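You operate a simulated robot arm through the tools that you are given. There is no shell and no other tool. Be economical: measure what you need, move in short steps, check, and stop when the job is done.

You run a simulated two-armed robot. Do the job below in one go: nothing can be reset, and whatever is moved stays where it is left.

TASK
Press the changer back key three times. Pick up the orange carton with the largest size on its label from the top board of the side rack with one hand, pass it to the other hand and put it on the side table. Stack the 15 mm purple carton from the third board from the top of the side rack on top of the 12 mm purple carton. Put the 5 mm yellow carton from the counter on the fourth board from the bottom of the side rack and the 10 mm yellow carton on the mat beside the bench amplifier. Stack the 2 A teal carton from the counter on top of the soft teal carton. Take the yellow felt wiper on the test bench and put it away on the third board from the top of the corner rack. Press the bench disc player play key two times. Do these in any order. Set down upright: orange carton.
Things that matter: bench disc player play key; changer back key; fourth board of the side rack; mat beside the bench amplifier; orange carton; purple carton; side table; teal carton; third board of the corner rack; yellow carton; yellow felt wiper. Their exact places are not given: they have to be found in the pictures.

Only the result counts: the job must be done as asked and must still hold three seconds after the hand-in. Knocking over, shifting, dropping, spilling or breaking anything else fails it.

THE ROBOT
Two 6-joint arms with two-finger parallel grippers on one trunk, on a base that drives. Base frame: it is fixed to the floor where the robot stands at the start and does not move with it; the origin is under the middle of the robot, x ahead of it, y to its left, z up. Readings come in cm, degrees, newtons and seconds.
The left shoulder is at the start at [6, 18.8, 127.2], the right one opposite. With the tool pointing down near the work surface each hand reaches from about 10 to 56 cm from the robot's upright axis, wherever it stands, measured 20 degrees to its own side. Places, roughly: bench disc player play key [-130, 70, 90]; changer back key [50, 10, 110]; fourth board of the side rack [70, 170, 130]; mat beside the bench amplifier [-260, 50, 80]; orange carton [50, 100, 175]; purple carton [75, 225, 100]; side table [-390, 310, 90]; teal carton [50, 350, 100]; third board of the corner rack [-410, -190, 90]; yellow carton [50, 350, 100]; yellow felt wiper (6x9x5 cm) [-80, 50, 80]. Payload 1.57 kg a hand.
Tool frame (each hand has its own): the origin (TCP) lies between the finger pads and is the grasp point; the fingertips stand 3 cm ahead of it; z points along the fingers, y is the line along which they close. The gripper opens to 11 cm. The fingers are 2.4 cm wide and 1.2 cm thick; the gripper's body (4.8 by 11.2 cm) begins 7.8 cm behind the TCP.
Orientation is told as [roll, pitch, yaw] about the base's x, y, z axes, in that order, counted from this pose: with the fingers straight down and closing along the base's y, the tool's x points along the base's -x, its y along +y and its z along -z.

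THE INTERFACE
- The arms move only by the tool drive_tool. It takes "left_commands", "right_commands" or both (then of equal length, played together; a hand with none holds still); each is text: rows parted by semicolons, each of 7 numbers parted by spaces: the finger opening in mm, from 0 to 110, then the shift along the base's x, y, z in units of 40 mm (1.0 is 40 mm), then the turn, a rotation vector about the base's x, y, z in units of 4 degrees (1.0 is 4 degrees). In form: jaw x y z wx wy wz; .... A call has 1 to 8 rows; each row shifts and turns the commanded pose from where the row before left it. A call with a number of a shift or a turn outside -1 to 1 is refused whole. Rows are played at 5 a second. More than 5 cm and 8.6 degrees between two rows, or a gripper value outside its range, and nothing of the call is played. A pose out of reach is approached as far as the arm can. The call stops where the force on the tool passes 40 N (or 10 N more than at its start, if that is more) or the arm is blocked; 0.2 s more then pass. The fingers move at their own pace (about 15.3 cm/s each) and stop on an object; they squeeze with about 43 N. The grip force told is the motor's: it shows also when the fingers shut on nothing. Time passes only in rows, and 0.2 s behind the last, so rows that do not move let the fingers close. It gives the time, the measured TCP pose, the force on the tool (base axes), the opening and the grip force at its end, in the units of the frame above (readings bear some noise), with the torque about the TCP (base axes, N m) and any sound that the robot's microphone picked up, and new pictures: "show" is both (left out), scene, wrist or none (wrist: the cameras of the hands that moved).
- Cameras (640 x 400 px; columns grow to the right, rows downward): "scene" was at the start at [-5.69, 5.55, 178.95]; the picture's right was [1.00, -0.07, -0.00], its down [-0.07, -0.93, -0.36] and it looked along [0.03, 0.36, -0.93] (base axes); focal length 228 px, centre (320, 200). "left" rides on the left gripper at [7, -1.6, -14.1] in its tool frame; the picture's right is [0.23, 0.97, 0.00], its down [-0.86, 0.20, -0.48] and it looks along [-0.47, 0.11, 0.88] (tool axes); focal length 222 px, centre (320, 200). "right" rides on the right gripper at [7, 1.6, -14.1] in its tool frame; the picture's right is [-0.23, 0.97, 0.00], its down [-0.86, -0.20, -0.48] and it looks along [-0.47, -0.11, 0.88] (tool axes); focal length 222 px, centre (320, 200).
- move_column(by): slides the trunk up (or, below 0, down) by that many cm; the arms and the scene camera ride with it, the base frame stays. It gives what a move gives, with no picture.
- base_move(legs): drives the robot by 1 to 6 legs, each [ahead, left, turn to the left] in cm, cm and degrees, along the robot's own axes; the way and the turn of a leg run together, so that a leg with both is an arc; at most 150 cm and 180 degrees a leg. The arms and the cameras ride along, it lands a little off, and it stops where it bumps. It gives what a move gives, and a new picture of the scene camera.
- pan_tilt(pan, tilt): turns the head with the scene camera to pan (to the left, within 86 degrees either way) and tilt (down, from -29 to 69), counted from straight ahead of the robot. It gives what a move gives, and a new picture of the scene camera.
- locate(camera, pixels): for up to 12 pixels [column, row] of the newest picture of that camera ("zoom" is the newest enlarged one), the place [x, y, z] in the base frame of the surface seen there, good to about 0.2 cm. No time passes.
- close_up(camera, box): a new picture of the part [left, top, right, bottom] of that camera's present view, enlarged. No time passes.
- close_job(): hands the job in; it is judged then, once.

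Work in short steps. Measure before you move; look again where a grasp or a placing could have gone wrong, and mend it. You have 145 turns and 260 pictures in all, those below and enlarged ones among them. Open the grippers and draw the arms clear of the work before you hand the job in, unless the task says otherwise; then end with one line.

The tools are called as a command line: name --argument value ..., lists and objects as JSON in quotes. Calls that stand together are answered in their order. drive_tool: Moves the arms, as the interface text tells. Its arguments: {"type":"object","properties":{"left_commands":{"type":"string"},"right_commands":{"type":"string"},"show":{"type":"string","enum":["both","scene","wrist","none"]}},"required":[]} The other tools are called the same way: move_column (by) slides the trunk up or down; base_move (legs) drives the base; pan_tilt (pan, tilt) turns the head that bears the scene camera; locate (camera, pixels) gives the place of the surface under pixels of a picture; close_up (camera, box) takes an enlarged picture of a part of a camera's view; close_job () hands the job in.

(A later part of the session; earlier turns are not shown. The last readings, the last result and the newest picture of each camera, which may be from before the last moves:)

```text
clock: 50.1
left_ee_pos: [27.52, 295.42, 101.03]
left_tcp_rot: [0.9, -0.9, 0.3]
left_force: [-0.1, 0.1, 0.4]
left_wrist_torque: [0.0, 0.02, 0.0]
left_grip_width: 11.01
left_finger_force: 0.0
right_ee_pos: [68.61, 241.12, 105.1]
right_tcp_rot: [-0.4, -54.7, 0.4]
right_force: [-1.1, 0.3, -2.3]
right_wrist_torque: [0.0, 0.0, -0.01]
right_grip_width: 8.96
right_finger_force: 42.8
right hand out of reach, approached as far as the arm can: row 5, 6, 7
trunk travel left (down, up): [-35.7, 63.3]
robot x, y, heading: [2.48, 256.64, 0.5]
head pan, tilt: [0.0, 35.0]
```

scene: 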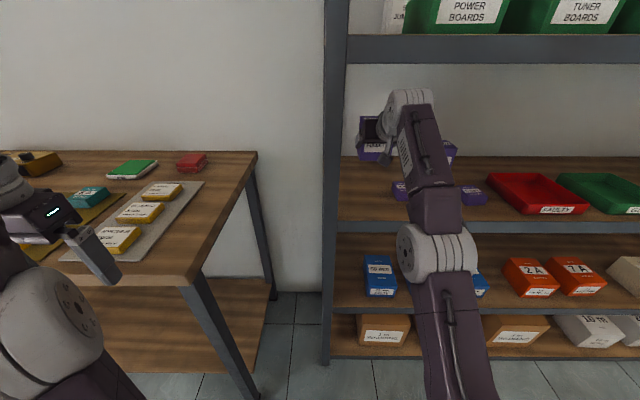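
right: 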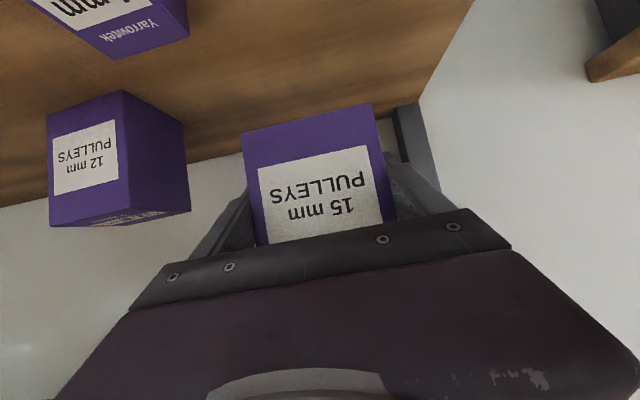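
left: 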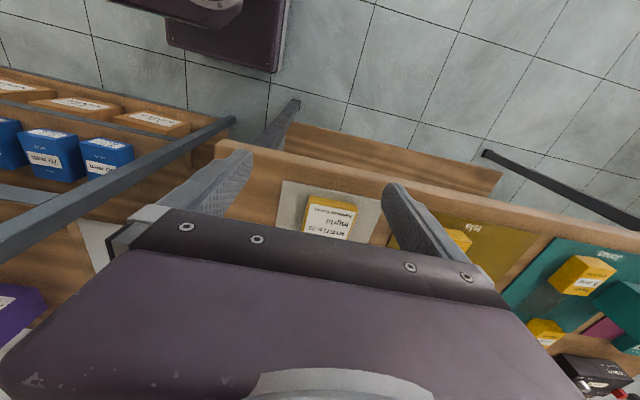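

Arm stretched at its limit; box is held (9.0 cm). I raise the trunk 4 cm so the box bottom clears 102.8, then shift the base right 20.5 cm and ahead 3 cm.

move_column --by 4.5

base_move --legs '[[0, -20.3, 0]]'

drive_tool --right_commands "50 0 0 0 0 0 0" --show "wrist"

```text
clock: 51.0
left_ee_pos: [27.34, 295.44, 105.46]
left_tcp_rot: [0.7, -0.9, 0.3]
left_force: [0.6, 0.0, 0.2]
left_wrist_torque: [-0.01, 0.03, 0.03]
left_grip_width: 11.0
left_finger_force: 0.0
right_ee_pos: [68.65, 240.92, 109.72]
right_tcp_rot: [-0.4, -54.7, 0.4]
right_force: [1.1, -0.7, -1.6]
right_wrist_torque: [0.0, -0.01, -0.01]
right_grip_width: 8.97
right_finger_force: 43.6
trunk travel left (down, up): [-40.2, 58.8]
robot x, y, heading: [2.51, 256.93, 0.3]
head pan, tilt: [0.0, 35.0]
```

```text
clock: 52.6
left_ee_pos: [27.5, 274.77, 105.48]
left_tcp_rot: [0.9, -0.9, 0.4]
left_force: [-0.2, 0.2, 0.1]
left_wrist_torque: [0.04, -0.02, -0.04]
left_grip_width: 10.99
left_finger_force: 0.1
right_ee_pos: [68.84, 220.29, 109.61]
right_tcp_rot: [-0.3, -54.9, 0.2]
right_force: [0.5, 0.1, -2.3]
right_wrist_torque: [0.01, 0.0, 0.0]
right_grip_width: 8.98
right_finger_force: 43.5
trunk travel left (down, up): [-40.2, 58.8]
robot x, y, heading: [2.54, 236.37, 0.3]
head pan, tilt: [0.0, 35.0]
```

scene: 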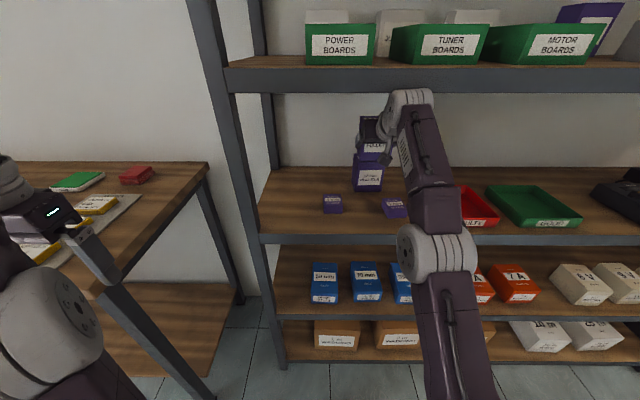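

```text
clock: 53.0
left_ee_pos: [27.48, 274.83, 105.49]
left_tcp_rot: [0.7, -0.8, 0.2]
left_force: [-1.0, -0.2, -0.5]
left_wrist_torque: [0.01, -0.01, -0.03]
left_grip_width: 10.98
left_finger_force: 0.0
right_ee_pos: [68.76, 220.38, 109.58]
right_tcp_rot: [-0.4, -54.7, 0.4]
right_force: [-0.4, 0.4, -2.2]
right_wrist_torque: [0.02, 0.03, 0.01]
right_grip_width: 8.97
right_finger_force: 43.5
trunk travel left (down, up): [-40.2, 58.8]
robot x, y, heading: [3.01, 236.32, 0.4]
head pan, tilt: [0.0, 35.0]
```

right: 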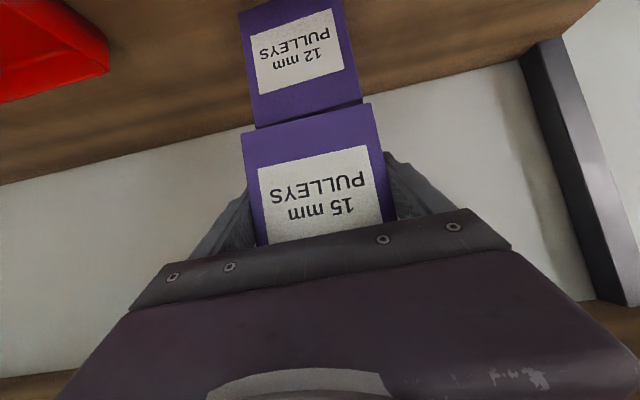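

Aligned in y by eye. Measure both fronts with the wrist camera.

locate --camera "right" --pixels '[[250, 90], [350, 70], [246, 20], [335, 3], [250, 160], [375, 145], [262, 235], [370, 110], [248, 135]]'

```text
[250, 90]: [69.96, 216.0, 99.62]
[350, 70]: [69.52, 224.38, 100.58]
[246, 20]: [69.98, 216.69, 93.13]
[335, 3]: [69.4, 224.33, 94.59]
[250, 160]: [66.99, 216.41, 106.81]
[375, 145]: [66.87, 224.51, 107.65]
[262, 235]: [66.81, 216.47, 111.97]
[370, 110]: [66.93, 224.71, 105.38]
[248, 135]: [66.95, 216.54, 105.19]
```

Y is aligned; the 15 mm must go 2.8 cm ahead. Base ahead 2.8, then lower the trunk 1.5 cm.

base_move --legs '[[2.8, 0, 0]]'

move_column --by -1.4

drive_tool --right_commands "50 0 0 -0.1 0 0 0; 50 0 0 0 0 0 0" --show "wrist"

```text
clock: 53.8
left_ee_pos: [30.45, 274.94, 105.39]
left_tcp_rot: [0.8, -0.8, 0.3]
left_force: [-0.4, 0.1, 0.3]
left_wrist_torque: [-0.01, 0.04, 0.02]
left_grip_width: 10.99
left_finger_force: 0.0
right_ee_pos: [71.6, 220.52, 109.54]
right_tcp_rot: [-0.5, -54.7, 0.5]
right_force: [1.2, -0.3, -2.3]
right_wrist_torque: [-0.01, 0.05, -0.01]
right_grip_width: 8.95
right_finger_force: 43.1
trunk travel left (down, up): [-40.2, 58.8]
robot x, y, heading: [5.63, 236.17, 0.3]
head pan, tilt: [0.0, 35.0]
```

scene: 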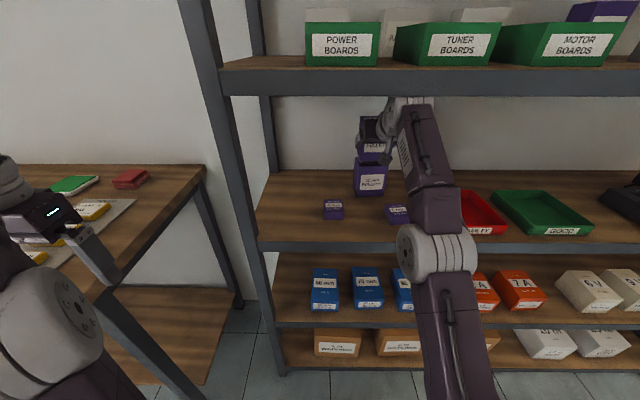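

```text
clock: 54.5
left_ee_pos: [30.26, 274.83, 104.07]
left_tcp_rot: [0.8, -1.0, 0.4]
left_force: [0.2, -0.1, 0.7]
left_wrist_torque: [0.02, -0.04, 0.01]
left_grip_width: 11.02
left_finger_force: 0.0
right_ee_pos: [71.59, 220.43, 108.23]
right_tcp_rot: [-0.3, -54.6, 0.4]
right_force: [-0.1, -0.3, -1.5]
right_wrist_torque: [0.01, 0.02, -0.01]
right_grip_width: 8.96
right_finger_force: 42.6
trunk travel left (down, up): [-38.8, 60.2]
robot x, y, heading: [6.01, 236.29, 0.5]
head pan, tilt: [0.0, 35.0]
```

```text
clock: 55.0
left_ee_pos: [30.15, 274.86, 104.21]
left_tcp_rot: [0.8, -1.0, 0.4]
left_force: [-0.5, 0.8, 0.2]
left_wrist_torque: [-0.03, 0.01, 0.02]
left_grip_width: 11.0
left_finger_force: 0.1
right_ee_pos: [71.54, 220.44, 107.85]
right_tcp_rot: [-0.4, -54.8, 0.4]
right_force: [0.3, 0.0, 1.8]
right_wrist_torque: [0.22, 0.1, 0.0]
right_grip_width: 8.99
right_finger_force: 42.6
trunk travel left (down, up): [-38.8, 60.2]
robot x, y, heading: [5.01, 236.55, 0.2]
head pan, tilt: [0.0, 35.0]
```

right: 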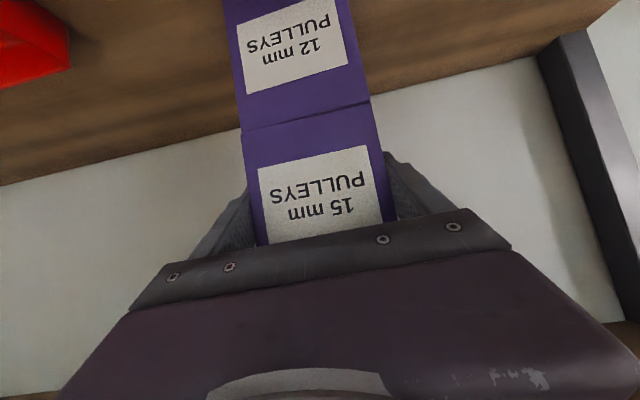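

Contact is made and edges are flush. I release and draw the hand straight back.

drive_tool --right_commands "50 0 0 -0.03 0 0 0; 90 0 0 0 0 0 0; 110 0 0 0 0 0 0; 110 0 0 0 0 0 0; 110 -0.7 0 0 0 0 0; 110 -0.9 0 0 0 0 0; 110 -0.9 0 0 0 0 0; 110 -0.9 0 0 0 0 0" --show "wrist"

base_move --legs '[[-38, 0, 0]]'

```text
clock: 56.9
left_ee_pos: [30.15, 274.99, 104.04]
left_tcp_rot: [0.8, -1.0, 0.4]
left_force: [0.1, 0.6, 1.2]
left_wrist_torque: [-0.01, 0.01, 0.0]
left_grip_width: 10.99
left_finger_force: 0.0
right_ee_pos: [57.88, 220.59, 107.8]
right_tcp_rot: [-0.4, -54.8, 0.4]
right_force: [0.9, -0.3, 0.3]
right_wrist_torque: [0.02, 0.0, 0.01]
right_grip_width: 11.0
right_finger_force: 0.0
trunk travel left (down, up): [-38.8, 60.2]
robot x, y, heading: [5.76, 236.48, 0.3]
head pan, tilt: [0.0, 35.0]
```

right: 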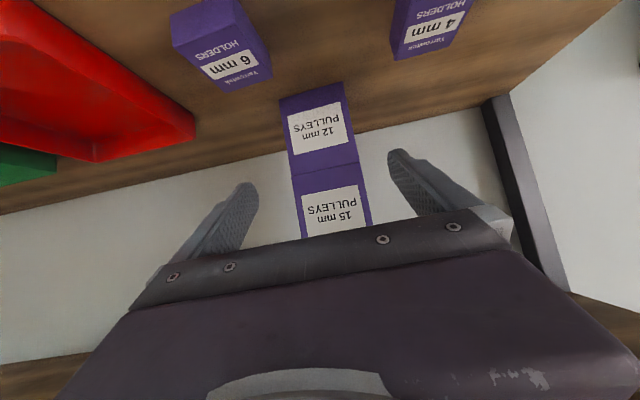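

```text
clock: 59.3
left_ee_pos: [-8.12, 274.64, 104.08]
left_tcp_rot: [0.8, -1.1, 0.3]
left_force: [0.2, -0.6, 0.0]
left_wrist_torque: [0.0, 0.02, 0.01]
left_grip_width: 11.01
left_finger_force: 0.1
right_ee_pos: [19.65, 220.45, 107.64]
right_tcp_rot: [-0.6, -54.9, 0.5]
right_force: [-0.2, -0.4, 0.8]
right_wrist_torque: [0.03, 0.02, -0.02]
right_grip_width: 10.99
right_finger_force: 0.0
trunk travel left (down, up): [-38.8, 60.2]
robot x, y, heading: [-32.52, 236.03, 0.5]
head pan, tilt: [0.0, 35.0]
```

scene: 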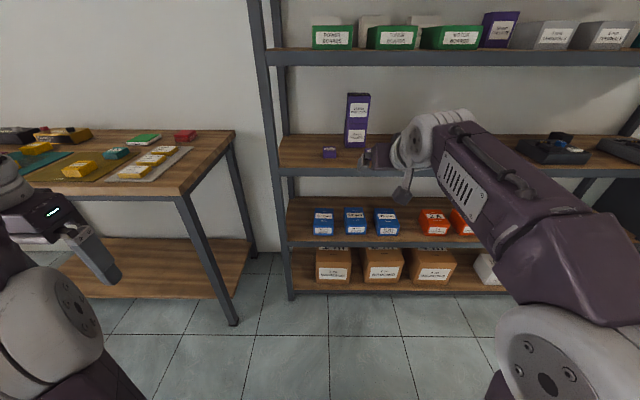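

Purple stack stands. Next the counter: raise the trunk and drive left to about y 325 to read its cartons.

move_column --by 48

base_move --legs '[[0, 90, 0]]'

pan_tilt --pan 0 --tilt 45

```text
refused: 48 is not a number from -40 to 40
```

```text
clock: 64.0
left_ee_pos: [-8.67, 364.92, 104.09]
left_tcp_rot: [0.8, -1.0, 0.4]
left_force: [-1.0, 0.5, 0.1]
left_wrist_torque: [0.0, -0.02, 0.02]
left_grip_width: 11.0
left_finger_force: 0.0
right_ee_pos: [18.96, 310.62, 107.76]
right_tcp_rot: [-0.3, -54.8, 0.6]
right_force: [0.0, -0.2, -0.2]
right_wrist_torque: [0.01, 0.01, -0.03]
right_grip_width: 11.0
right_finger_force: 0.0
trunk travel left (down, up): [-38.8, 60.2]
robot x, y, heading: [-33.32, 326.18, 0.1]
head pan, tilt: [0.0, 35.0]
```

scene: 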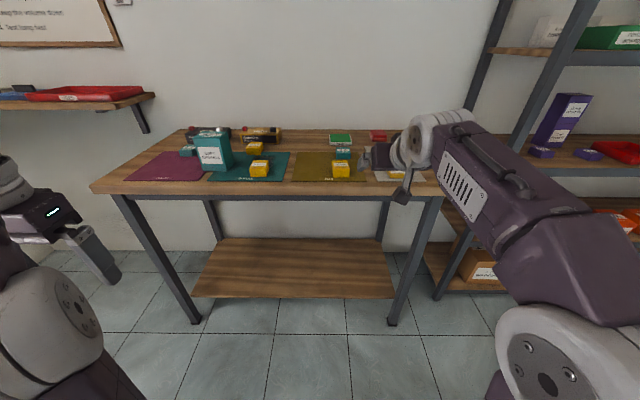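

```text
clock: 64.7
left_ee_pos: [-8.72, 364.92, 104.09]
left_tcp_rot: [0.8, -1.0, 0.4]
left_force: [1.0, -0.9, -0.9]
left_wrist_torque: [0.0, -0.02, 0.03]
left_grip_width: 10.98
left_finger_force: 0.1
right_ee_pos: [19.23, 310.63, 107.72]
right_tcp_rot: [-0.4, -54.8, 0.5]
right_force: [0.6, -1.2, 0.7]
right_wrist_torque: [-0.04, -0.01, 0.01]
right_grip_width: 10.98
right_finger_force: 0.2
trunk travel left (down, up): [-38.8, 60.2]
robot x, y, heading: [-33.35, 326.39, 0.4]
head pan, tilt: [0.0, 45.0]
```

scene: 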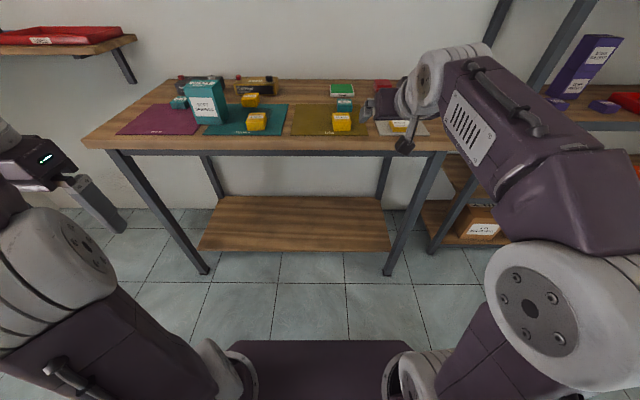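

Raise the trunk by 40 (hand heights become free for work from above) and zoom on the counter.

move_column --by 40

close_up --camera "scene" --box '[80, 100, 280, 225]'

close_up --camera "scene" --box '[250, 100, 450, 225]'

```text
clock: 68.5
left_ee_pos: [-8.64, 364.88, 143.95]
left_tcp_rot: [0.8, -0.9, 0.4]
left_force: [0.5, 0.0, -0.4]
left_wrist_torque: [-0.02, 0.03, 0.01]
left_grip_width: 10.99
left_finger_force: 0.1
right_ee_pos: [19.12, 310.61, 147.63]
right_tcp_rot: [-0.4, -54.8, 0.5]
right_force: [-0.3, -0.2, 0.1]
right_wrist_torque: [0.0, -0.01, -0.01]
right_grip_width: 11.01
right_finger_force: 0.0
trunk travel left (down, up): [-78.8, 20.2]
robot x, y, heading: [-33.48, 326.15, 0.0]
head pan, tilt: [0.0, 45.0]
```

```text
3.20 times, centred on (180, 162) of scene
```

zoom: 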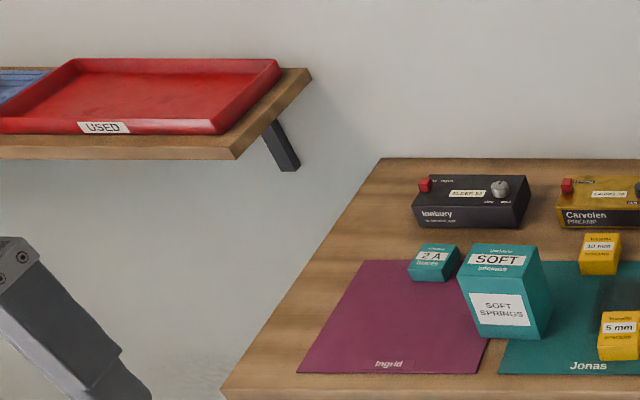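

```text
3.20 times, centred on (350, 162) of scene
```

zoom: 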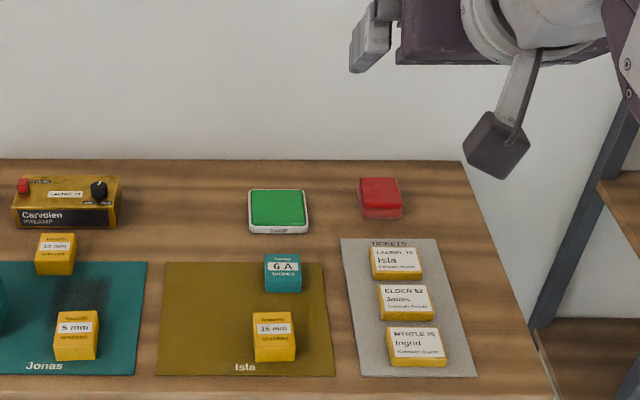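

Found: 2 A teal, SOFT SPRINGS teal, 5 mm and 10 mm yellow. Zoom again on that part to measure.

close_up --camera "scene" --box '[190, 140, 310, 215]'

```text
5.33 times, centred on (250, 178) of scene
```

zoom: 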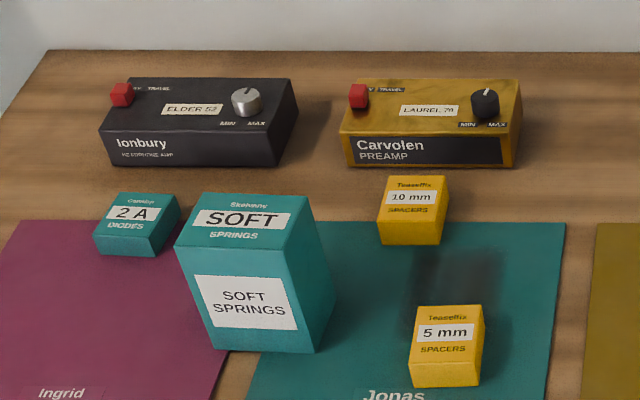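

locate --camera "zoom" --pixels '[[122, 196], [176, 196], [160, 232], [97, 228], [205, 197], [305, 199], [290, 247], [182, 247], [100, 240], [155, 250], [195, 330], [300, 340]]'

locate --camera "zoom" --pixels '[[387, 180], [444, 180], [440, 216], [382, 214], [417, 309], [480, 309], [478, 360], [412, 360], [412, 238], [445, 380], [350, 300], [330, 280]]'

```text
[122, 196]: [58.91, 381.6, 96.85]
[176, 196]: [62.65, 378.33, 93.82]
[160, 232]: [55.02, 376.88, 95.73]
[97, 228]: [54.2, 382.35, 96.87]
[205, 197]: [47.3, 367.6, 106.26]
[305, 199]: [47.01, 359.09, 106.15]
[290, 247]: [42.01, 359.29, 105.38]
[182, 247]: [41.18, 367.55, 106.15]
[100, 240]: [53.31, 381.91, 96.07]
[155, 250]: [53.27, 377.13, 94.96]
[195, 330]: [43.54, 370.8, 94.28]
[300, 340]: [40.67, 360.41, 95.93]
```

```text
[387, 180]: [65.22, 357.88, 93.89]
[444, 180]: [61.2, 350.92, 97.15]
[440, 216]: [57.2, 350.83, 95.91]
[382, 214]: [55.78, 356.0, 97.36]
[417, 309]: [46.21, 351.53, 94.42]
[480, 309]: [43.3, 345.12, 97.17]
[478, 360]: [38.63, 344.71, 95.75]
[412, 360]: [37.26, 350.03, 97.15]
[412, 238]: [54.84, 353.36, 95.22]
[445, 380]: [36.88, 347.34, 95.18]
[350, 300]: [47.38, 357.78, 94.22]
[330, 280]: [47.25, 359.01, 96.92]
```

Counter top z≈93.9. Before going in I look down to see the base footprint and the counter's front edge.

pan_tilt --pan 40 --tilt 69

```text
clock: 69.6
left_ee_pos: [-8.63, 364.87, 144.01]
left_tcp_rot: [0.8, -1.0, 0.4]
left_force: [1.0, 0.0, 0.4]
left_wrist_torque: [0.0, 0.02, 0.01]
left_grip_width: 11.02
left_finger_force: 0.0
right_ee_pos: [19.07, 310.55, 147.78]
right_tcp_rot: [-0.4, -54.8, 0.5]
right_force: [0.3, -0.8, 0.3]
right_wrist_torque: [0.04, 0.01, -0.04]
right_grip_width: 10.99
right_finger_force: 0.0
trunk travel left (down, up): [-78.8, 20.2]
robot x, y, heading: [-33.63, 326.18, 0.5]
head pan, tilt: [40.0, 68.8]
```

scene: 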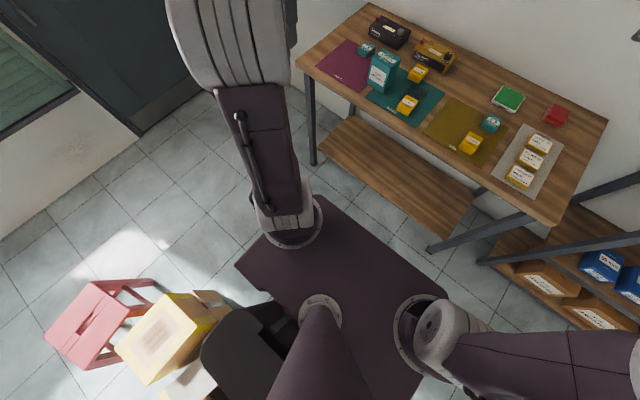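

locate --camera "scene" --pixels '[[340, 195], [430, 255], [330, 88], [430, 162], [345, 160], [410, 205], [313, 165], [435, 245], [245, 258], [225, 360], [440, 300]]'

```text
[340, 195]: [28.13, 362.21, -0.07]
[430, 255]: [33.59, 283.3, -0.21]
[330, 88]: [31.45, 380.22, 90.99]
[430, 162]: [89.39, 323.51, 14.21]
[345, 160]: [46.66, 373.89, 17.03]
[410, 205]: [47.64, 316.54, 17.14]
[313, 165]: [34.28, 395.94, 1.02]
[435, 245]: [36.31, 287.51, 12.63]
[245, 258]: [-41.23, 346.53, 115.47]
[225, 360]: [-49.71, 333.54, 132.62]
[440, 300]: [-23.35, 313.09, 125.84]
```

I check the base's front from the earlier left wrist picture, where the base corner shows at (230,60).

locate --camera "left" --pixels '[[240, 66], [272, 68], [280, 40], [180, 45], [170, 30], [220, 20], [300, 60]]'

```text
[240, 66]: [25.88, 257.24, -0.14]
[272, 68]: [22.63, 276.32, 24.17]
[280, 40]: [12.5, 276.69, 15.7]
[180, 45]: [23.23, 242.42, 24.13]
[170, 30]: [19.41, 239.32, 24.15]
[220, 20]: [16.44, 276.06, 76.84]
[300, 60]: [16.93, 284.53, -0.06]
```

The base is compact (front only ~21 cm ahead), so it can go close. I bring the left hand inward, then drive to about (10, 360).

drive_tool --left_commands "110 0.3 -0.95 0 -0.1 0.1 0; 110 0.3 -0.95 0 -0.1 0.1 0; 110 0.3 -0.95 0 0 0 0; 110 0.3 -0.95 0 0 0 0; 110 0 0 0 0 0 0" --show "none"

base_move --legs '[[43.5, 34, 0]]'

pan_tilt --pan 0 --tilt 60

```text
clock: 70.8
left_ee_pos: [-3.76, 349.64, 143.96]
left_tcp_rot: [0.0, -0.1, 0.5]
left_force: [-0.4, 0.0, -0.5]
left_wrist_torque: [0.0, 0.01, 0.0]
left_grip_width: 10.98
left_finger_force: 0.1
right_ee_pos: [19.25, 310.63, 147.78]
right_tcp_rot: [-0.4, -54.7, 0.6]
right_force: [-0.1, 0.1, 0.7]
right_wrist_torque: [0.02, 0.02, 0.02]
right_grip_width: 10.99
right_finger_force: 0.0
trunk travel left (down, up): [-78.8, 20.2]
robot x, y, heading: [-33.37, 325.76, 0.3]
head pan, tilt: [40.0, 68.8]
```

```text
clock: 74.0
left_ee_pos: [39.34, 384.28, 143.94]
left_tcp_rot: [0.0, -0.2, 0.6]
left_force: [-1.3, 0.2, -0.4]
left_wrist_torque: [0.02, 0.0, -0.03]
left_grip_width: 11.01
left_finger_force: 0.0
right_ee_pos: [62.3, 345.26, 147.68]
right_tcp_rot: [-0.2, -54.7, 0.7]
right_force: [-0.3, 0.3, 0.0]
right_wrist_torque: [0.05, -0.03, -0.01]
right_grip_width: 11.02
right_finger_force: 0.1
trunk travel left (down, up): [-78.8, 20.2]
robot x, y, heading: [10.29, 360.92, 0.6]
head pan, tilt: [40.0, 68.8]
```

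scene: 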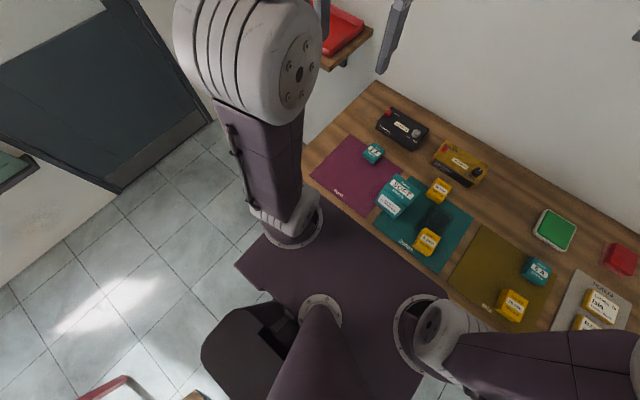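

```text
clock: 75.1
left_ee_pos: [39.26, 384.24, 143.99]
left_tcp_rot: [0.0, -0.3, 0.5]
left_force: [0.2, -0.2, 0.5]
left_wrist_torque: [0.04, 0.0, 0.01]
left_grip_width: 11.0
left_finger_force: 0.1
right_ee_pos: [62.5, 345.35, 147.79]
right_tcp_rot: [-0.4, -54.8, 0.7]
right_force: [0.3, 0.0, -0.4]
right_wrist_torque: [0.04, 0.04, -0.03]
right_grip_width: 11.0
right_finger_force: 0.1
trunk travel left (down, up): [-78.8, 20.2]
robot x, y, heading: [9.77, 360.88, 0.4]
head pan, tilt: [0.0, 60.0]
```

scene: 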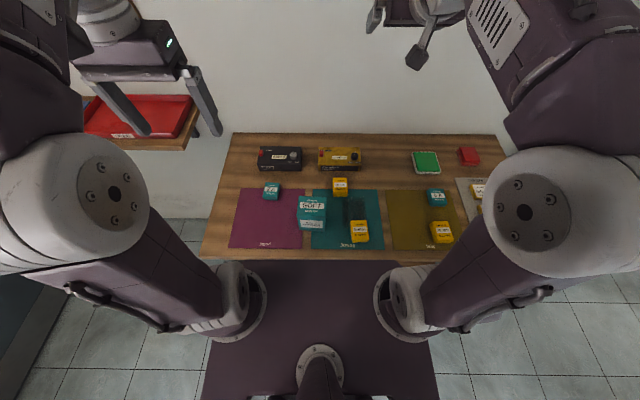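

A top view. Zoom to measure yaw and centers.

close_up --camera "scene" --box '[250, 165, 378, 245]'

```text
5.00 times, centred on (314, 205) of scene
```

zoom: 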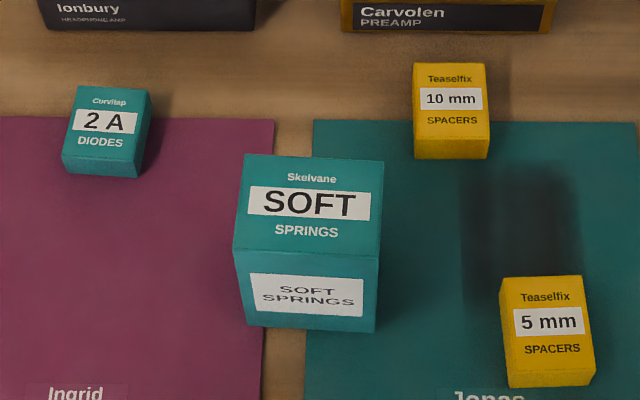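

locate --camera "zoom" --pixels '[[79, 90], [147, 93], [136, 160], [66, 157], [249, 158], [381, 163], [376, 250], [238, 250], [308, 205], [60, 250]]'

locate --camera "zoom" --pixels '[[416, 66], [482, 67], [486, 136], [416, 137], [504, 281], [578, 279], [590, 366], [510, 368], [450, 150], [545, 380]]'

```text
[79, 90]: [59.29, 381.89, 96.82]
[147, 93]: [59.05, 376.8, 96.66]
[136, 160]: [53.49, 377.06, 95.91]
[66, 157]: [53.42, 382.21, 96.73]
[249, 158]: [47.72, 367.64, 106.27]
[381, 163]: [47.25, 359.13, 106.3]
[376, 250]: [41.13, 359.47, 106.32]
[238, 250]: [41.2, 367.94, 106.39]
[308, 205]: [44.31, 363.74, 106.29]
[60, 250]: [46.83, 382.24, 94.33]
```

```text
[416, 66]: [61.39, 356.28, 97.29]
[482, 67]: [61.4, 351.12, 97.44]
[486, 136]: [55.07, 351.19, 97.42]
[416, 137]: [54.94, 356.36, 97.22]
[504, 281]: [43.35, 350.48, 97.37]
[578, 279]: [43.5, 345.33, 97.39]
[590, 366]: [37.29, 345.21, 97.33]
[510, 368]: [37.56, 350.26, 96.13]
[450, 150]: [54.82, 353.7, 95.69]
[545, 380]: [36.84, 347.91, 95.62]
```

2A center (56.3, 379.5), top 96.9; SOFT center (44.3, 363.6), top 106.3. Move the left hand over 2A.

drive_tool --left_commands "90 0.85 -0.24 -0.8 0 0 0; 90 0.85 -0.24 -0.8 0 0 0; 90 0.85 -0.24 -0.8 0 0 0; 90 0.85 -0.24 -0.8 0 0 0; 90 0.85 -0.24 -0.8 0 0 0; 90 0 0 -1 0 0 0; 90 0 0 -1 0 0 0; 90 0 0 -1 0 0 0" --show "none"

drive_tool --left_commands "90 0 0 -1 0 0 0; 90 0 0 -1 0 0 0; 90 0 0 -0.6 0 0 0; 90 0 0 0 0 0 0" --show "both"

```text
clock: 76.9
left_ee_pos: [56.44, 379.65, 115.86]
left_tcp_rot: [0.0, -0.1, 0.6]
left_force: [0.1, 0.3, 0.5]
left_wrist_torque: [0.02, 0.0, 0.01]
left_grip_width: 8.99
left_finger_force: 0.0
right_ee_pos: [62.6, 345.3, 147.7]
right_tcp_rot: [-0.3, -54.8, 0.7]
right_force: [0.0, -1.3, -0.2]
right_wrist_torque: [0.02, 0.0, -0.02]
right_grip_width: 11.01
right_finger_force: 0.0
trunk travel left (down, up): [-78.8, 20.2]
robot x, y, heading: [10.12, 360.89, 0.7]
head pan, tilt: [0.0, 60.0]
```

```text
clock: 77.9
left_ee_pos: [56.29, 379.43, 105.56]
left_tcp_rot: [0.0, -0.1, 0.6]
left_force: [-0.3, -0.1, -0.1]
left_wrist_torque: [0.01, 0.02, 0.0]
left_grip_width: 9.0
left_finger_force: 0.1
right_ee_pos: [62.51, 345.25, 147.73]
right_tcp_rot: [-0.4, -54.8, 0.7]
right_force: [-0.1, 0.0, 0.2]
right_wrist_torque: [0.02, -0.01, 0.01]
right_grip_width: 10.98
right_finger_force: 0.2
trunk travel left (down, up): [-78.8, 20.2]
robot x, y, heading: [10.35, 361.14, 0.8]
head pan, tilt: [0.0, 60.0]
```

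scene: 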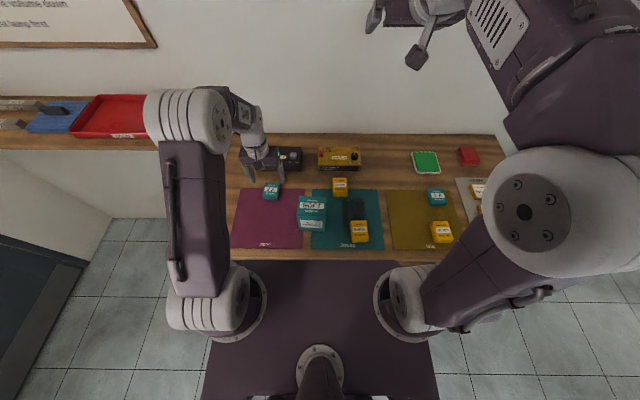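
left: 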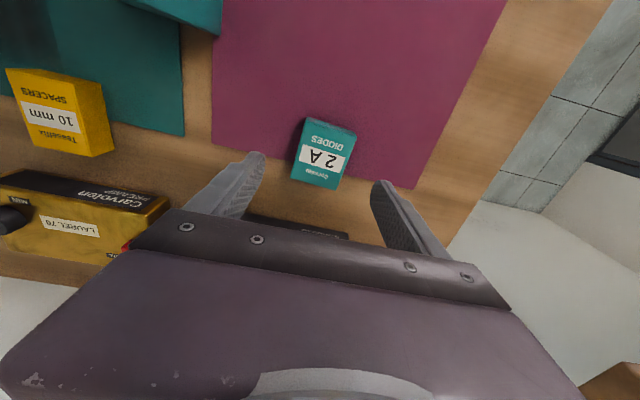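

Aligned over 2A. Descend 8 cm, close.

drive_tool --left_commands "90 0 0 -0.9 0 0 0; 90 0 0 -0.9 0 0 0; 90 0 0 -0.2 0 0 0; 40 0 0 0 0 0 0; 30 0 0 0 0 0 0; 30 0 0 0 0 0 0; 30 0 0 0.8 0 0 0; 30 0 0 0.9 0 0 0" --show "wrist"

```text
clock: 79.7
left_ee_pos: [56.28, 379.54, 104.43]
left_tcp_rot: [0.0, -0.1, 0.6]
left_force: [-0.6, -0.1, -0.2]
left_wrist_torque: [-0.01, -0.04, 0.0]
left_grip_width: 5.49
left_finger_force: 42.5
right_ee_pos: [62.31, 345.28, 147.67]
right_tcp_rot: [-0.4, -54.8, 0.7]
right_force: [-0.7, 0.3, -0.2]
right_wrist_torque: [-0.01, -0.01, 0.02]
right_grip_width: 10.98
right_finger_force: 0.1
trunk travel left (down, up): [-78.8, 20.2]
robot x, y, heading: [10.0, 360.68, 0.5]
head pan, tilt: [0.0, 60.0]
```

left: 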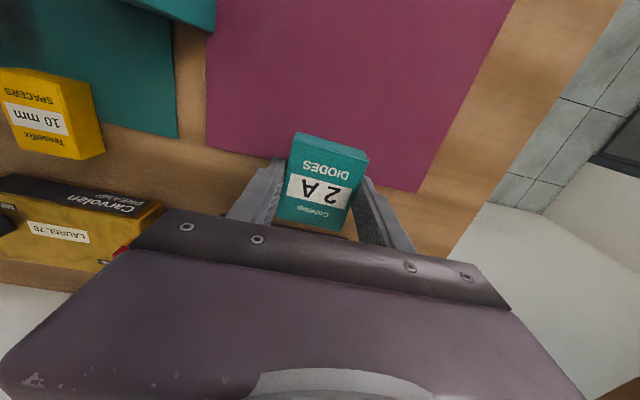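

Held (5.5 cm). Lift, carry over SOFT.

drive_tool --left_commands "30 0 0 1 0 0 0; 30 0 0 1 0 0 0; 30 0 0 0.5 0 0 0; 30 -0.75 -0.95 0 0 0 0; 30 -0.75 -1 0 0 0 0; 30 -0.75 -1 0 0 0 0; 30 -0.75 -1 0 0 0 0; 30 0 0 0 0 0 0" --show "both"

```text
clock: 81.5
left_ee_pos: [44.39, 363.72, 114.29]
left_tcp_rot: [0.0, -0.1, 0.5]
left_force: [0.3, 1.2, -0.4]
left_wrist_torque: [-0.01, -0.02, -0.01]
left_grip_width: 5.41
left_finger_force: 42.7
right_ee_pos: [62.47, 345.4, 147.82]
right_tcp_rot: [-0.4, -54.8, 0.7]
right_force: [-0.7, 0.6, -0.4]
right_wrist_torque: [0.03, 0.01, -0.02]
right_grip_width: 11.0
right_finger_force: 0.2
trunk travel left (down, up): [-78.8, 20.2]
robot x, y, heading: [10.09, 360.75, 0.9]
head pan, tilt: [0.0, 60.0]
```

scene: 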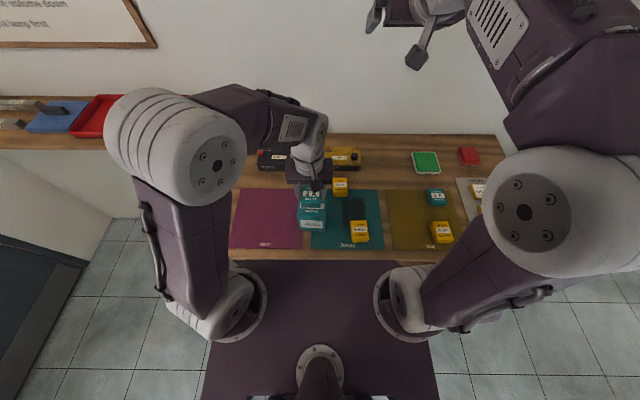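
left: 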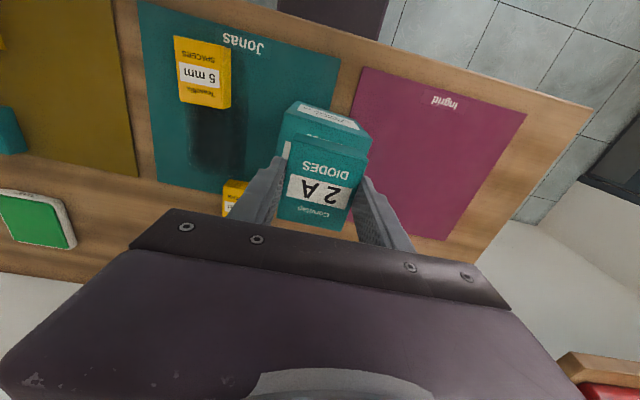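

Over SOFT. Lower to contact (z≈109.6), then release and lift.

drive_tool --left_commands "30 0 0 -0.6 0 0 0; 30 0 0 -0.45 0 0 0; 30 0 0 -0.07 0 0 0; 30 0 0 -0.04 0 0 0; 30 0 0 0 0 0 0" --show "wrist"

```text
clock: 82.7
left_ee_pos: [44.37, 363.75, 109.71]
left_tcp_rot: [0.0, -0.2, 0.6]
left_force: [0.5, -0.6, 0.4]
left_wrist_torque: [0.03, 0.02, 0.01]
left_grip_width: 5.4
left_finger_force: 42.8
right_ee_pos: [62.37, 345.3, 147.72]
right_tcp_rot: [-0.5, -54.7, 0.7]
right_force: [-0.4, -0.2, -0.6]
right_wrist_torque: [0.0, 0.0, 0.04]
right_grip_width: 11.0
right_finger_force: 0.0
trunk travel left (down, up): [-78.8, 20.2]
robot x, y, heading: [9.79, 360.55, 0.4]
head pan, tilt: [0.0, 60.0]
```

left: 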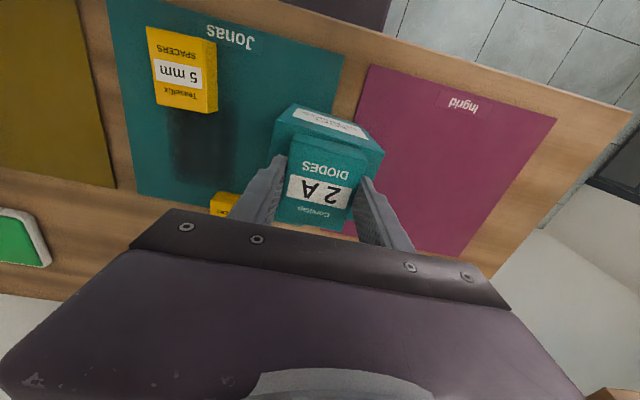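

No contact yet; lower a bit more (up to 0.35 cm), then release and rise.

drive_tool --left_commands "30 0 0 -0.05 0 0 0; 30 0 0 -0.04 0 0 0; 60 0 0 0 0 0 0; 80 0 0 0 0 0 0; 80 0 0 0.5 0 0 0; 80 0 0 1 0 0 0; 80 0 0 1 0 0 0" --show "both"

```text
clock: 84.3
left_ee_pos: [44.27, 363.72, 119.39]
left_tcp_rot: [0.0, -0.1, 0.6]
left_force: [-1.3, 0.1, 0.0]
left_wrist_torque: [0.02, 0.01, -0.01]
left_grip_width: 7.99
left_finger_force: 0.0
right_ee_pos: [62.41, 345.34, 147.83]
right_tcp_rot: [-0.4, -54.7, 0.7]
right_force: [-0.1, -0.8, -0.2]
right_wrist_torque: [-0.01, -0.03, 0.01]
right_grip_width: 10.98
right_finger_force: 0.0
trunk travel left (down, up): [-78.8, 20.2]
robot x, y, heading: [9.79, 360.81, 0.5]
head pan, tilt: [0.0, 60.0]
```

scene: 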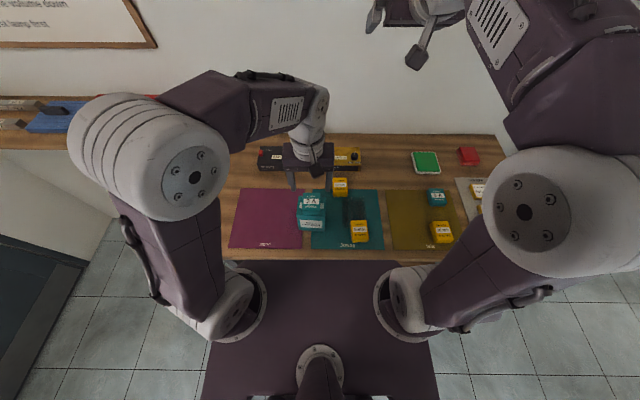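
left: 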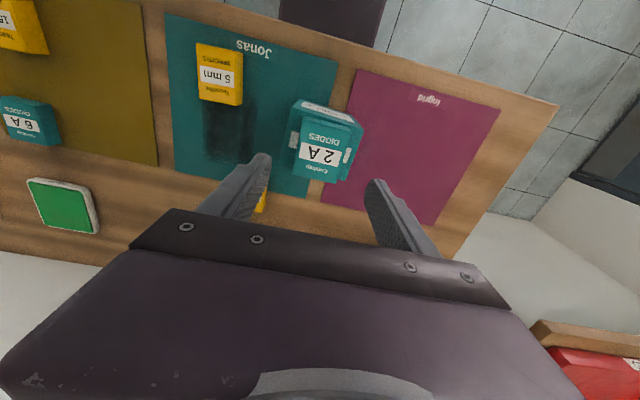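

2A sits on SOFT. Now the left hand goes over the 10 mm yellow at (58.2, 353.7).

drive_tool --left_commands "90 0.7 -0.5 0 0 0 0; 90 0.7 -0.5 0 0 0 0; 90 0.7 -0.5 0 0 0 0; 90 0.7 -0.5 0 0 0 0; 90 0.67 -0.5 -0.5 0 0 0; 90 0 0 -1 0 0 0; 90 0 0 -1 0 0 0; 90 0 0 -1 0 0 0" --show "both"

```text
clock: 86.1
left_ee_pos: [58.29, 353.76, 105.3]
left_tcp_rot: [0.0, -0.2, 0.6]
left_force: [0.1, 0.1, 0.2]
left_wrist_torque: [0.02, 0.03, 0.03]
left_grip_width: 9.0
left_finger_force: 0.0
right_ee_pos: [62.54, 345.29, 147.66]
right_tcp_rot: [-0.4, -54.6, 0.6]
right_force: [0.5, -0.2, 0.3]
right_wrist_torque: [0.0, 0.03, -0.03]
right_grip_width: 11.02
right_finger_force: 0.0
trunk travel left (down, up): [-78.8, 20.2]
robot x, y, heading: [9.8, 360.69, 0.5]
head pan, tilt: [0.0, 60.0]
```

scene: 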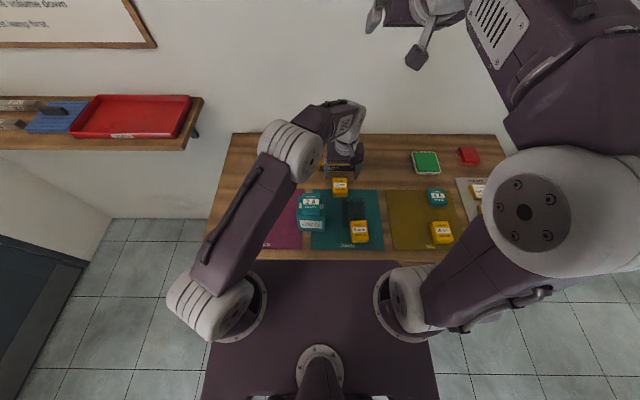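
left: 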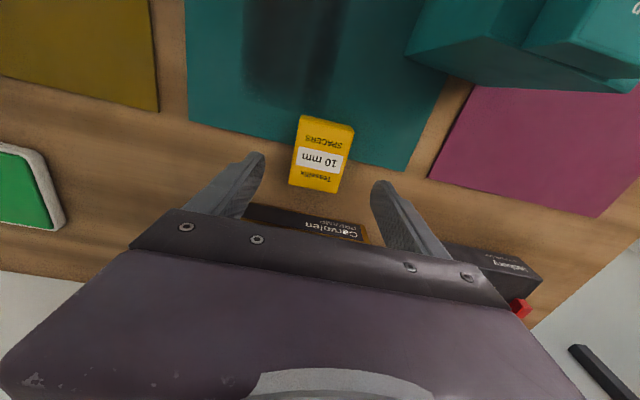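

Aligned. Descend, close, lift.

drive_tool --left_commands "90 0 0 -0.9 0 0 0; 90 0 0 -0.9 0 0 0; 90 0 0 -0.15 0 0 0; 40 0 0 0 0 0 0; 30 0 0 0 0 0 0; 30 0 0 0 0 0 0; 30 0 0 0.9 0 0 0; 30 0 0 1 0 0 0" --show "wrist"

```text
clock: 87.9
left_ee_pos: [58.34, 353.62, 105.15]
left_tcp_rot: [0.0, 0.0, 0.7]
left_force: [0.4, 0.0, -1.0]
left_wrist_torque: [0.02, -0.02, 0.0]
left_grip_width: 5.38
left_finger_force: 42.9
right_ee_pos: [62.39, 345.27, 147.78]
right_tcp_rot: [-0.3, -54.8, 0.6]
right_force: [-0.2, -1.1, -0.2]
right_wrist_torque: [0.03, -0.01, -0.01]
right_grip_width: 11.03
right_finger_force: 0.1
trunk travel left (down, up): [-78.8, 20.2]
robot x, y, heading: [9.99, 360.73, 0.7]
head pan, tilt: [0.0, 60.0]
```

left: 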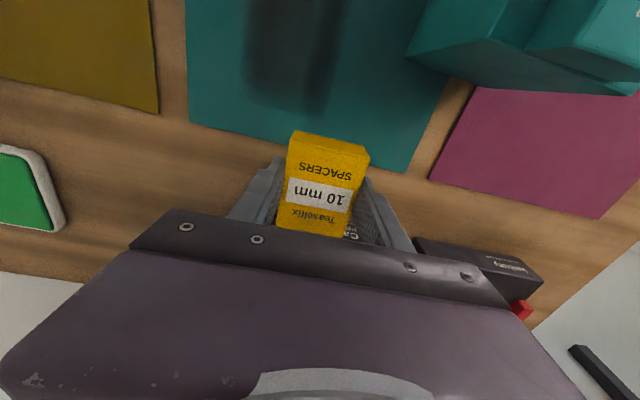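

Held. Lift the left hand high and bring it back to its own side.

drive_tool --left_commands "30 0 0 1 0 0 0; 30 0 0 1 0 0 0; 30 0 0 1 0 0 0; 30 0 0 1 0 0 0; 30 0 0 1 0 0 0; 30 0 0 1 0 0 0; 30 -0.6 0.8 0.3 0 0 0; 30 -0.7 0.8 0.3 0 0 0" --show "none"

drive_tool --left_commands "30 -0.7 0.9 0 0 0 0; 30 -0.7 0.9 0 0 0 0; 30 -0.7 0.9 0 0 0 0; 30 -0.7 0.9 0 0 0 0; 30 -0.7 0.9 0 0 0 0; 30 -0.5 0.9 0 0 0 0" --show "none"

base_move --legs '[[-18, 2, 0]]'

```text
clock: 89.0
left_ee_pos: [58.08, 353.72, 122.33]
left_tcp_rot: [0.4, 0.5, 0.5]
left_force: [0.9, -0.2, -0.8]
left_wrist_torque: [-0.01, 0.0, -0.01]
left_grip_width: 5.39
left_finger_force: 43.1
left hand out of reach, approached as far as the arm can: row 5
right_ee_pos: [62.82, 345.34, 148.96]
right_tcp_rot: [0.9, -57.0, -0.6]
right_force: [3.8, -3.5, 4.1]
right_wrist_torque: [0.28, 0.09, -0.2]
right_grip_width: 10.73
right_finger_force: 0.0
trunk travel left (down, up): [-78.8, 20.2]
robot x, y, heading: [9.94, 361.08, 0.6]
head pan, tilt: [0.0, 60.0]
stopped in row 5 (right hand): the force on the tool passed its limit (the readings are from after the stop); the commanded pose is now the measured one
```

```text
clock: 90.4
left_ee_pos: [42.01, 375.38, 122.28]
left_tcp_rot: [0.4, 0.4, 0.5]
left_force: [-0.8, 0.2, -0.6]
left_wrist_torque: [-0.01, 0.03, 0.0]
left_grip_width: 5.39
left_finger_force: 42.9
right_ee_pos: [62.63, 345.33, 148.96]
right_tcp_rot: [0.8, -56.8, -0.6]
right_force: [1.1, -0.3, 0.4]
right_wrist_torque: [-0.02, 0.0, -0.02]
right_grip_width: 10.99
right_finger_force: 0.1
trunk travel left (down, up): [-78.8, 20.2]
robot x, y, heading: [10.05, 360.75, 0.7]
head pan, tilt: [0.0, 60.0]
```

```text
clock: 91.9
left_ee_pos: [24.63, 377.11, 122.18]
left_tcp_rot: [0.4, 0.7, 0.6]
left_force: [0.1, 0.0, -1.0]
left_wrist_torque: [-0.03, 0.03, -0.01]
left_grip_width: 5.41
left_finger_force: 42.0
right_ee_pos: [45.13, 347.15, 148.73]
right_tcp_rot: [0.8, -56.6, -0.6]
right_force: [0.3, 0.2, -0.3]
right_wrist_torque: [0.01, 0.0, 0.01]
right_grip_width: 11.02
right_finger_force: 0.0
trunk travel left (down, up): [-78.8, 20.2]
robot x, y, heading: [-7.84, 362.84, 0.6]
head pan, tilt: [0.0, 60.0]
```

scene: 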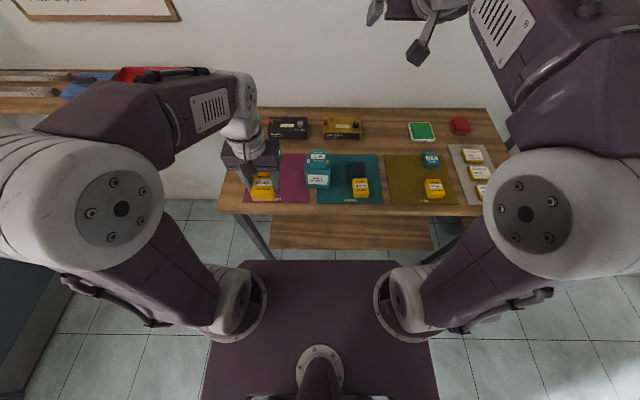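

The hands brushed lightly but nothing fell. Now lower the right hand toward the 5 mm yellow at (40.5, 347.8).

drive_tool --right_commands "90 -0.1 0 -1 0 0 0; 90 -0.1 0 -1 0 0 0; 90 -0.1 0 -1 0 0 0; 90 -0.1 0 -1 0 0 0; 90 -0.2 0 -1 0 0 0; 90 -0.2 0.05 -1 0 0 0; 90 -0.2 0.05 -1 0 0 0; 90 -0.2 0.05 -1 0 0 0" --show "none"

drive_tool --right_commands "90 0 0 -1 0 0 0; 90 0 0 -1 0 0 0; 90 0 0 -0.9 0 0 0; 90 0 0 0 0 0 0" --show "both"

```text
clock: 93.7
left_ee_pos: [24.37, 377.14, 122.1]
left_tcp_rot: [0.4, 0.7, 0.6]
left_force: [0.0, 0.4, -0.5]
left_wrist_torque: [-0.01, 0.04, -0.02]
left_grip_width: 5.38
left_finger_force: 42.8
right_ee_pos: [40.35, 348.17, 117.97]
right_tcp_rot: [-0.2, -56.5, 0.0]
right_force: [0.7, 0.8, 0.1]
right_wrist_torque: [0.01, -0.01, -0.02]
right_grip_width: 9.01
right_finger_force: 0.1
right hand out of reach, approached as far as the arm can: row 5, 8
trunk travel left (down, up): [-78.8, 20.2]
robot x, y, heading: [-7.82, 362.69, 0.7]
head pan, tilt: [0.0, 60.0]
```

```text
clock: 94.7
left_ee_pos: [24.25, 377.06, 122.18]
left_tcp_rot: [0.3, 0.5, 0.5]
left_force: [0.5, 0.4, -0.3]
left_wrist_torque: [0.0, -0.02, -0.01]
left_grip_width: 5.39
left_finger_force: 42.6
right_ee_pos: [43.63, 348.62, 113.63]
right_tcp_rot: [-3.0, -55.9, 2.6]
right_force: [-0.2, -0.5, -1.1]
right_wrist_torque: [0.0, -0.02, 0.01]
right_grip_width: 8.99
right_finger_force: 0.1
right hand out of reach, approached as far as the arm can: row 1, 2, 3
trunk travel left (down, up): [-78.8, 20.2]
robot x, y, heading: [-7.64, 362.91, 0.7]
head pan, tilt: [0.0, 60.0]
```

scene: 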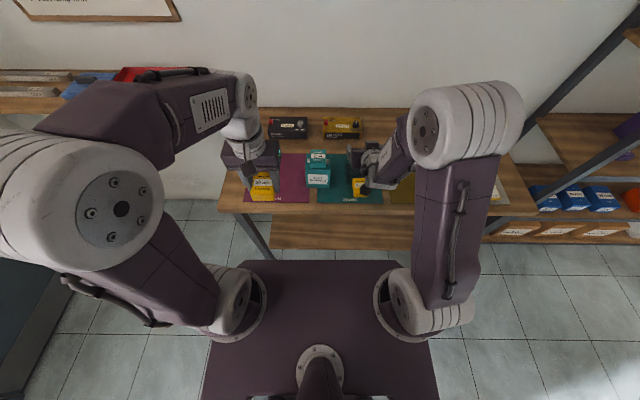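
right: 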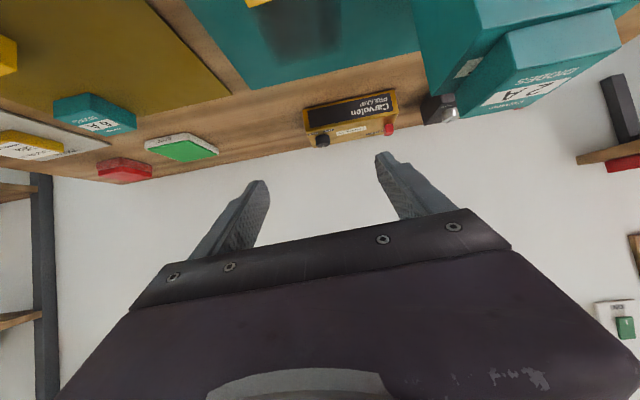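

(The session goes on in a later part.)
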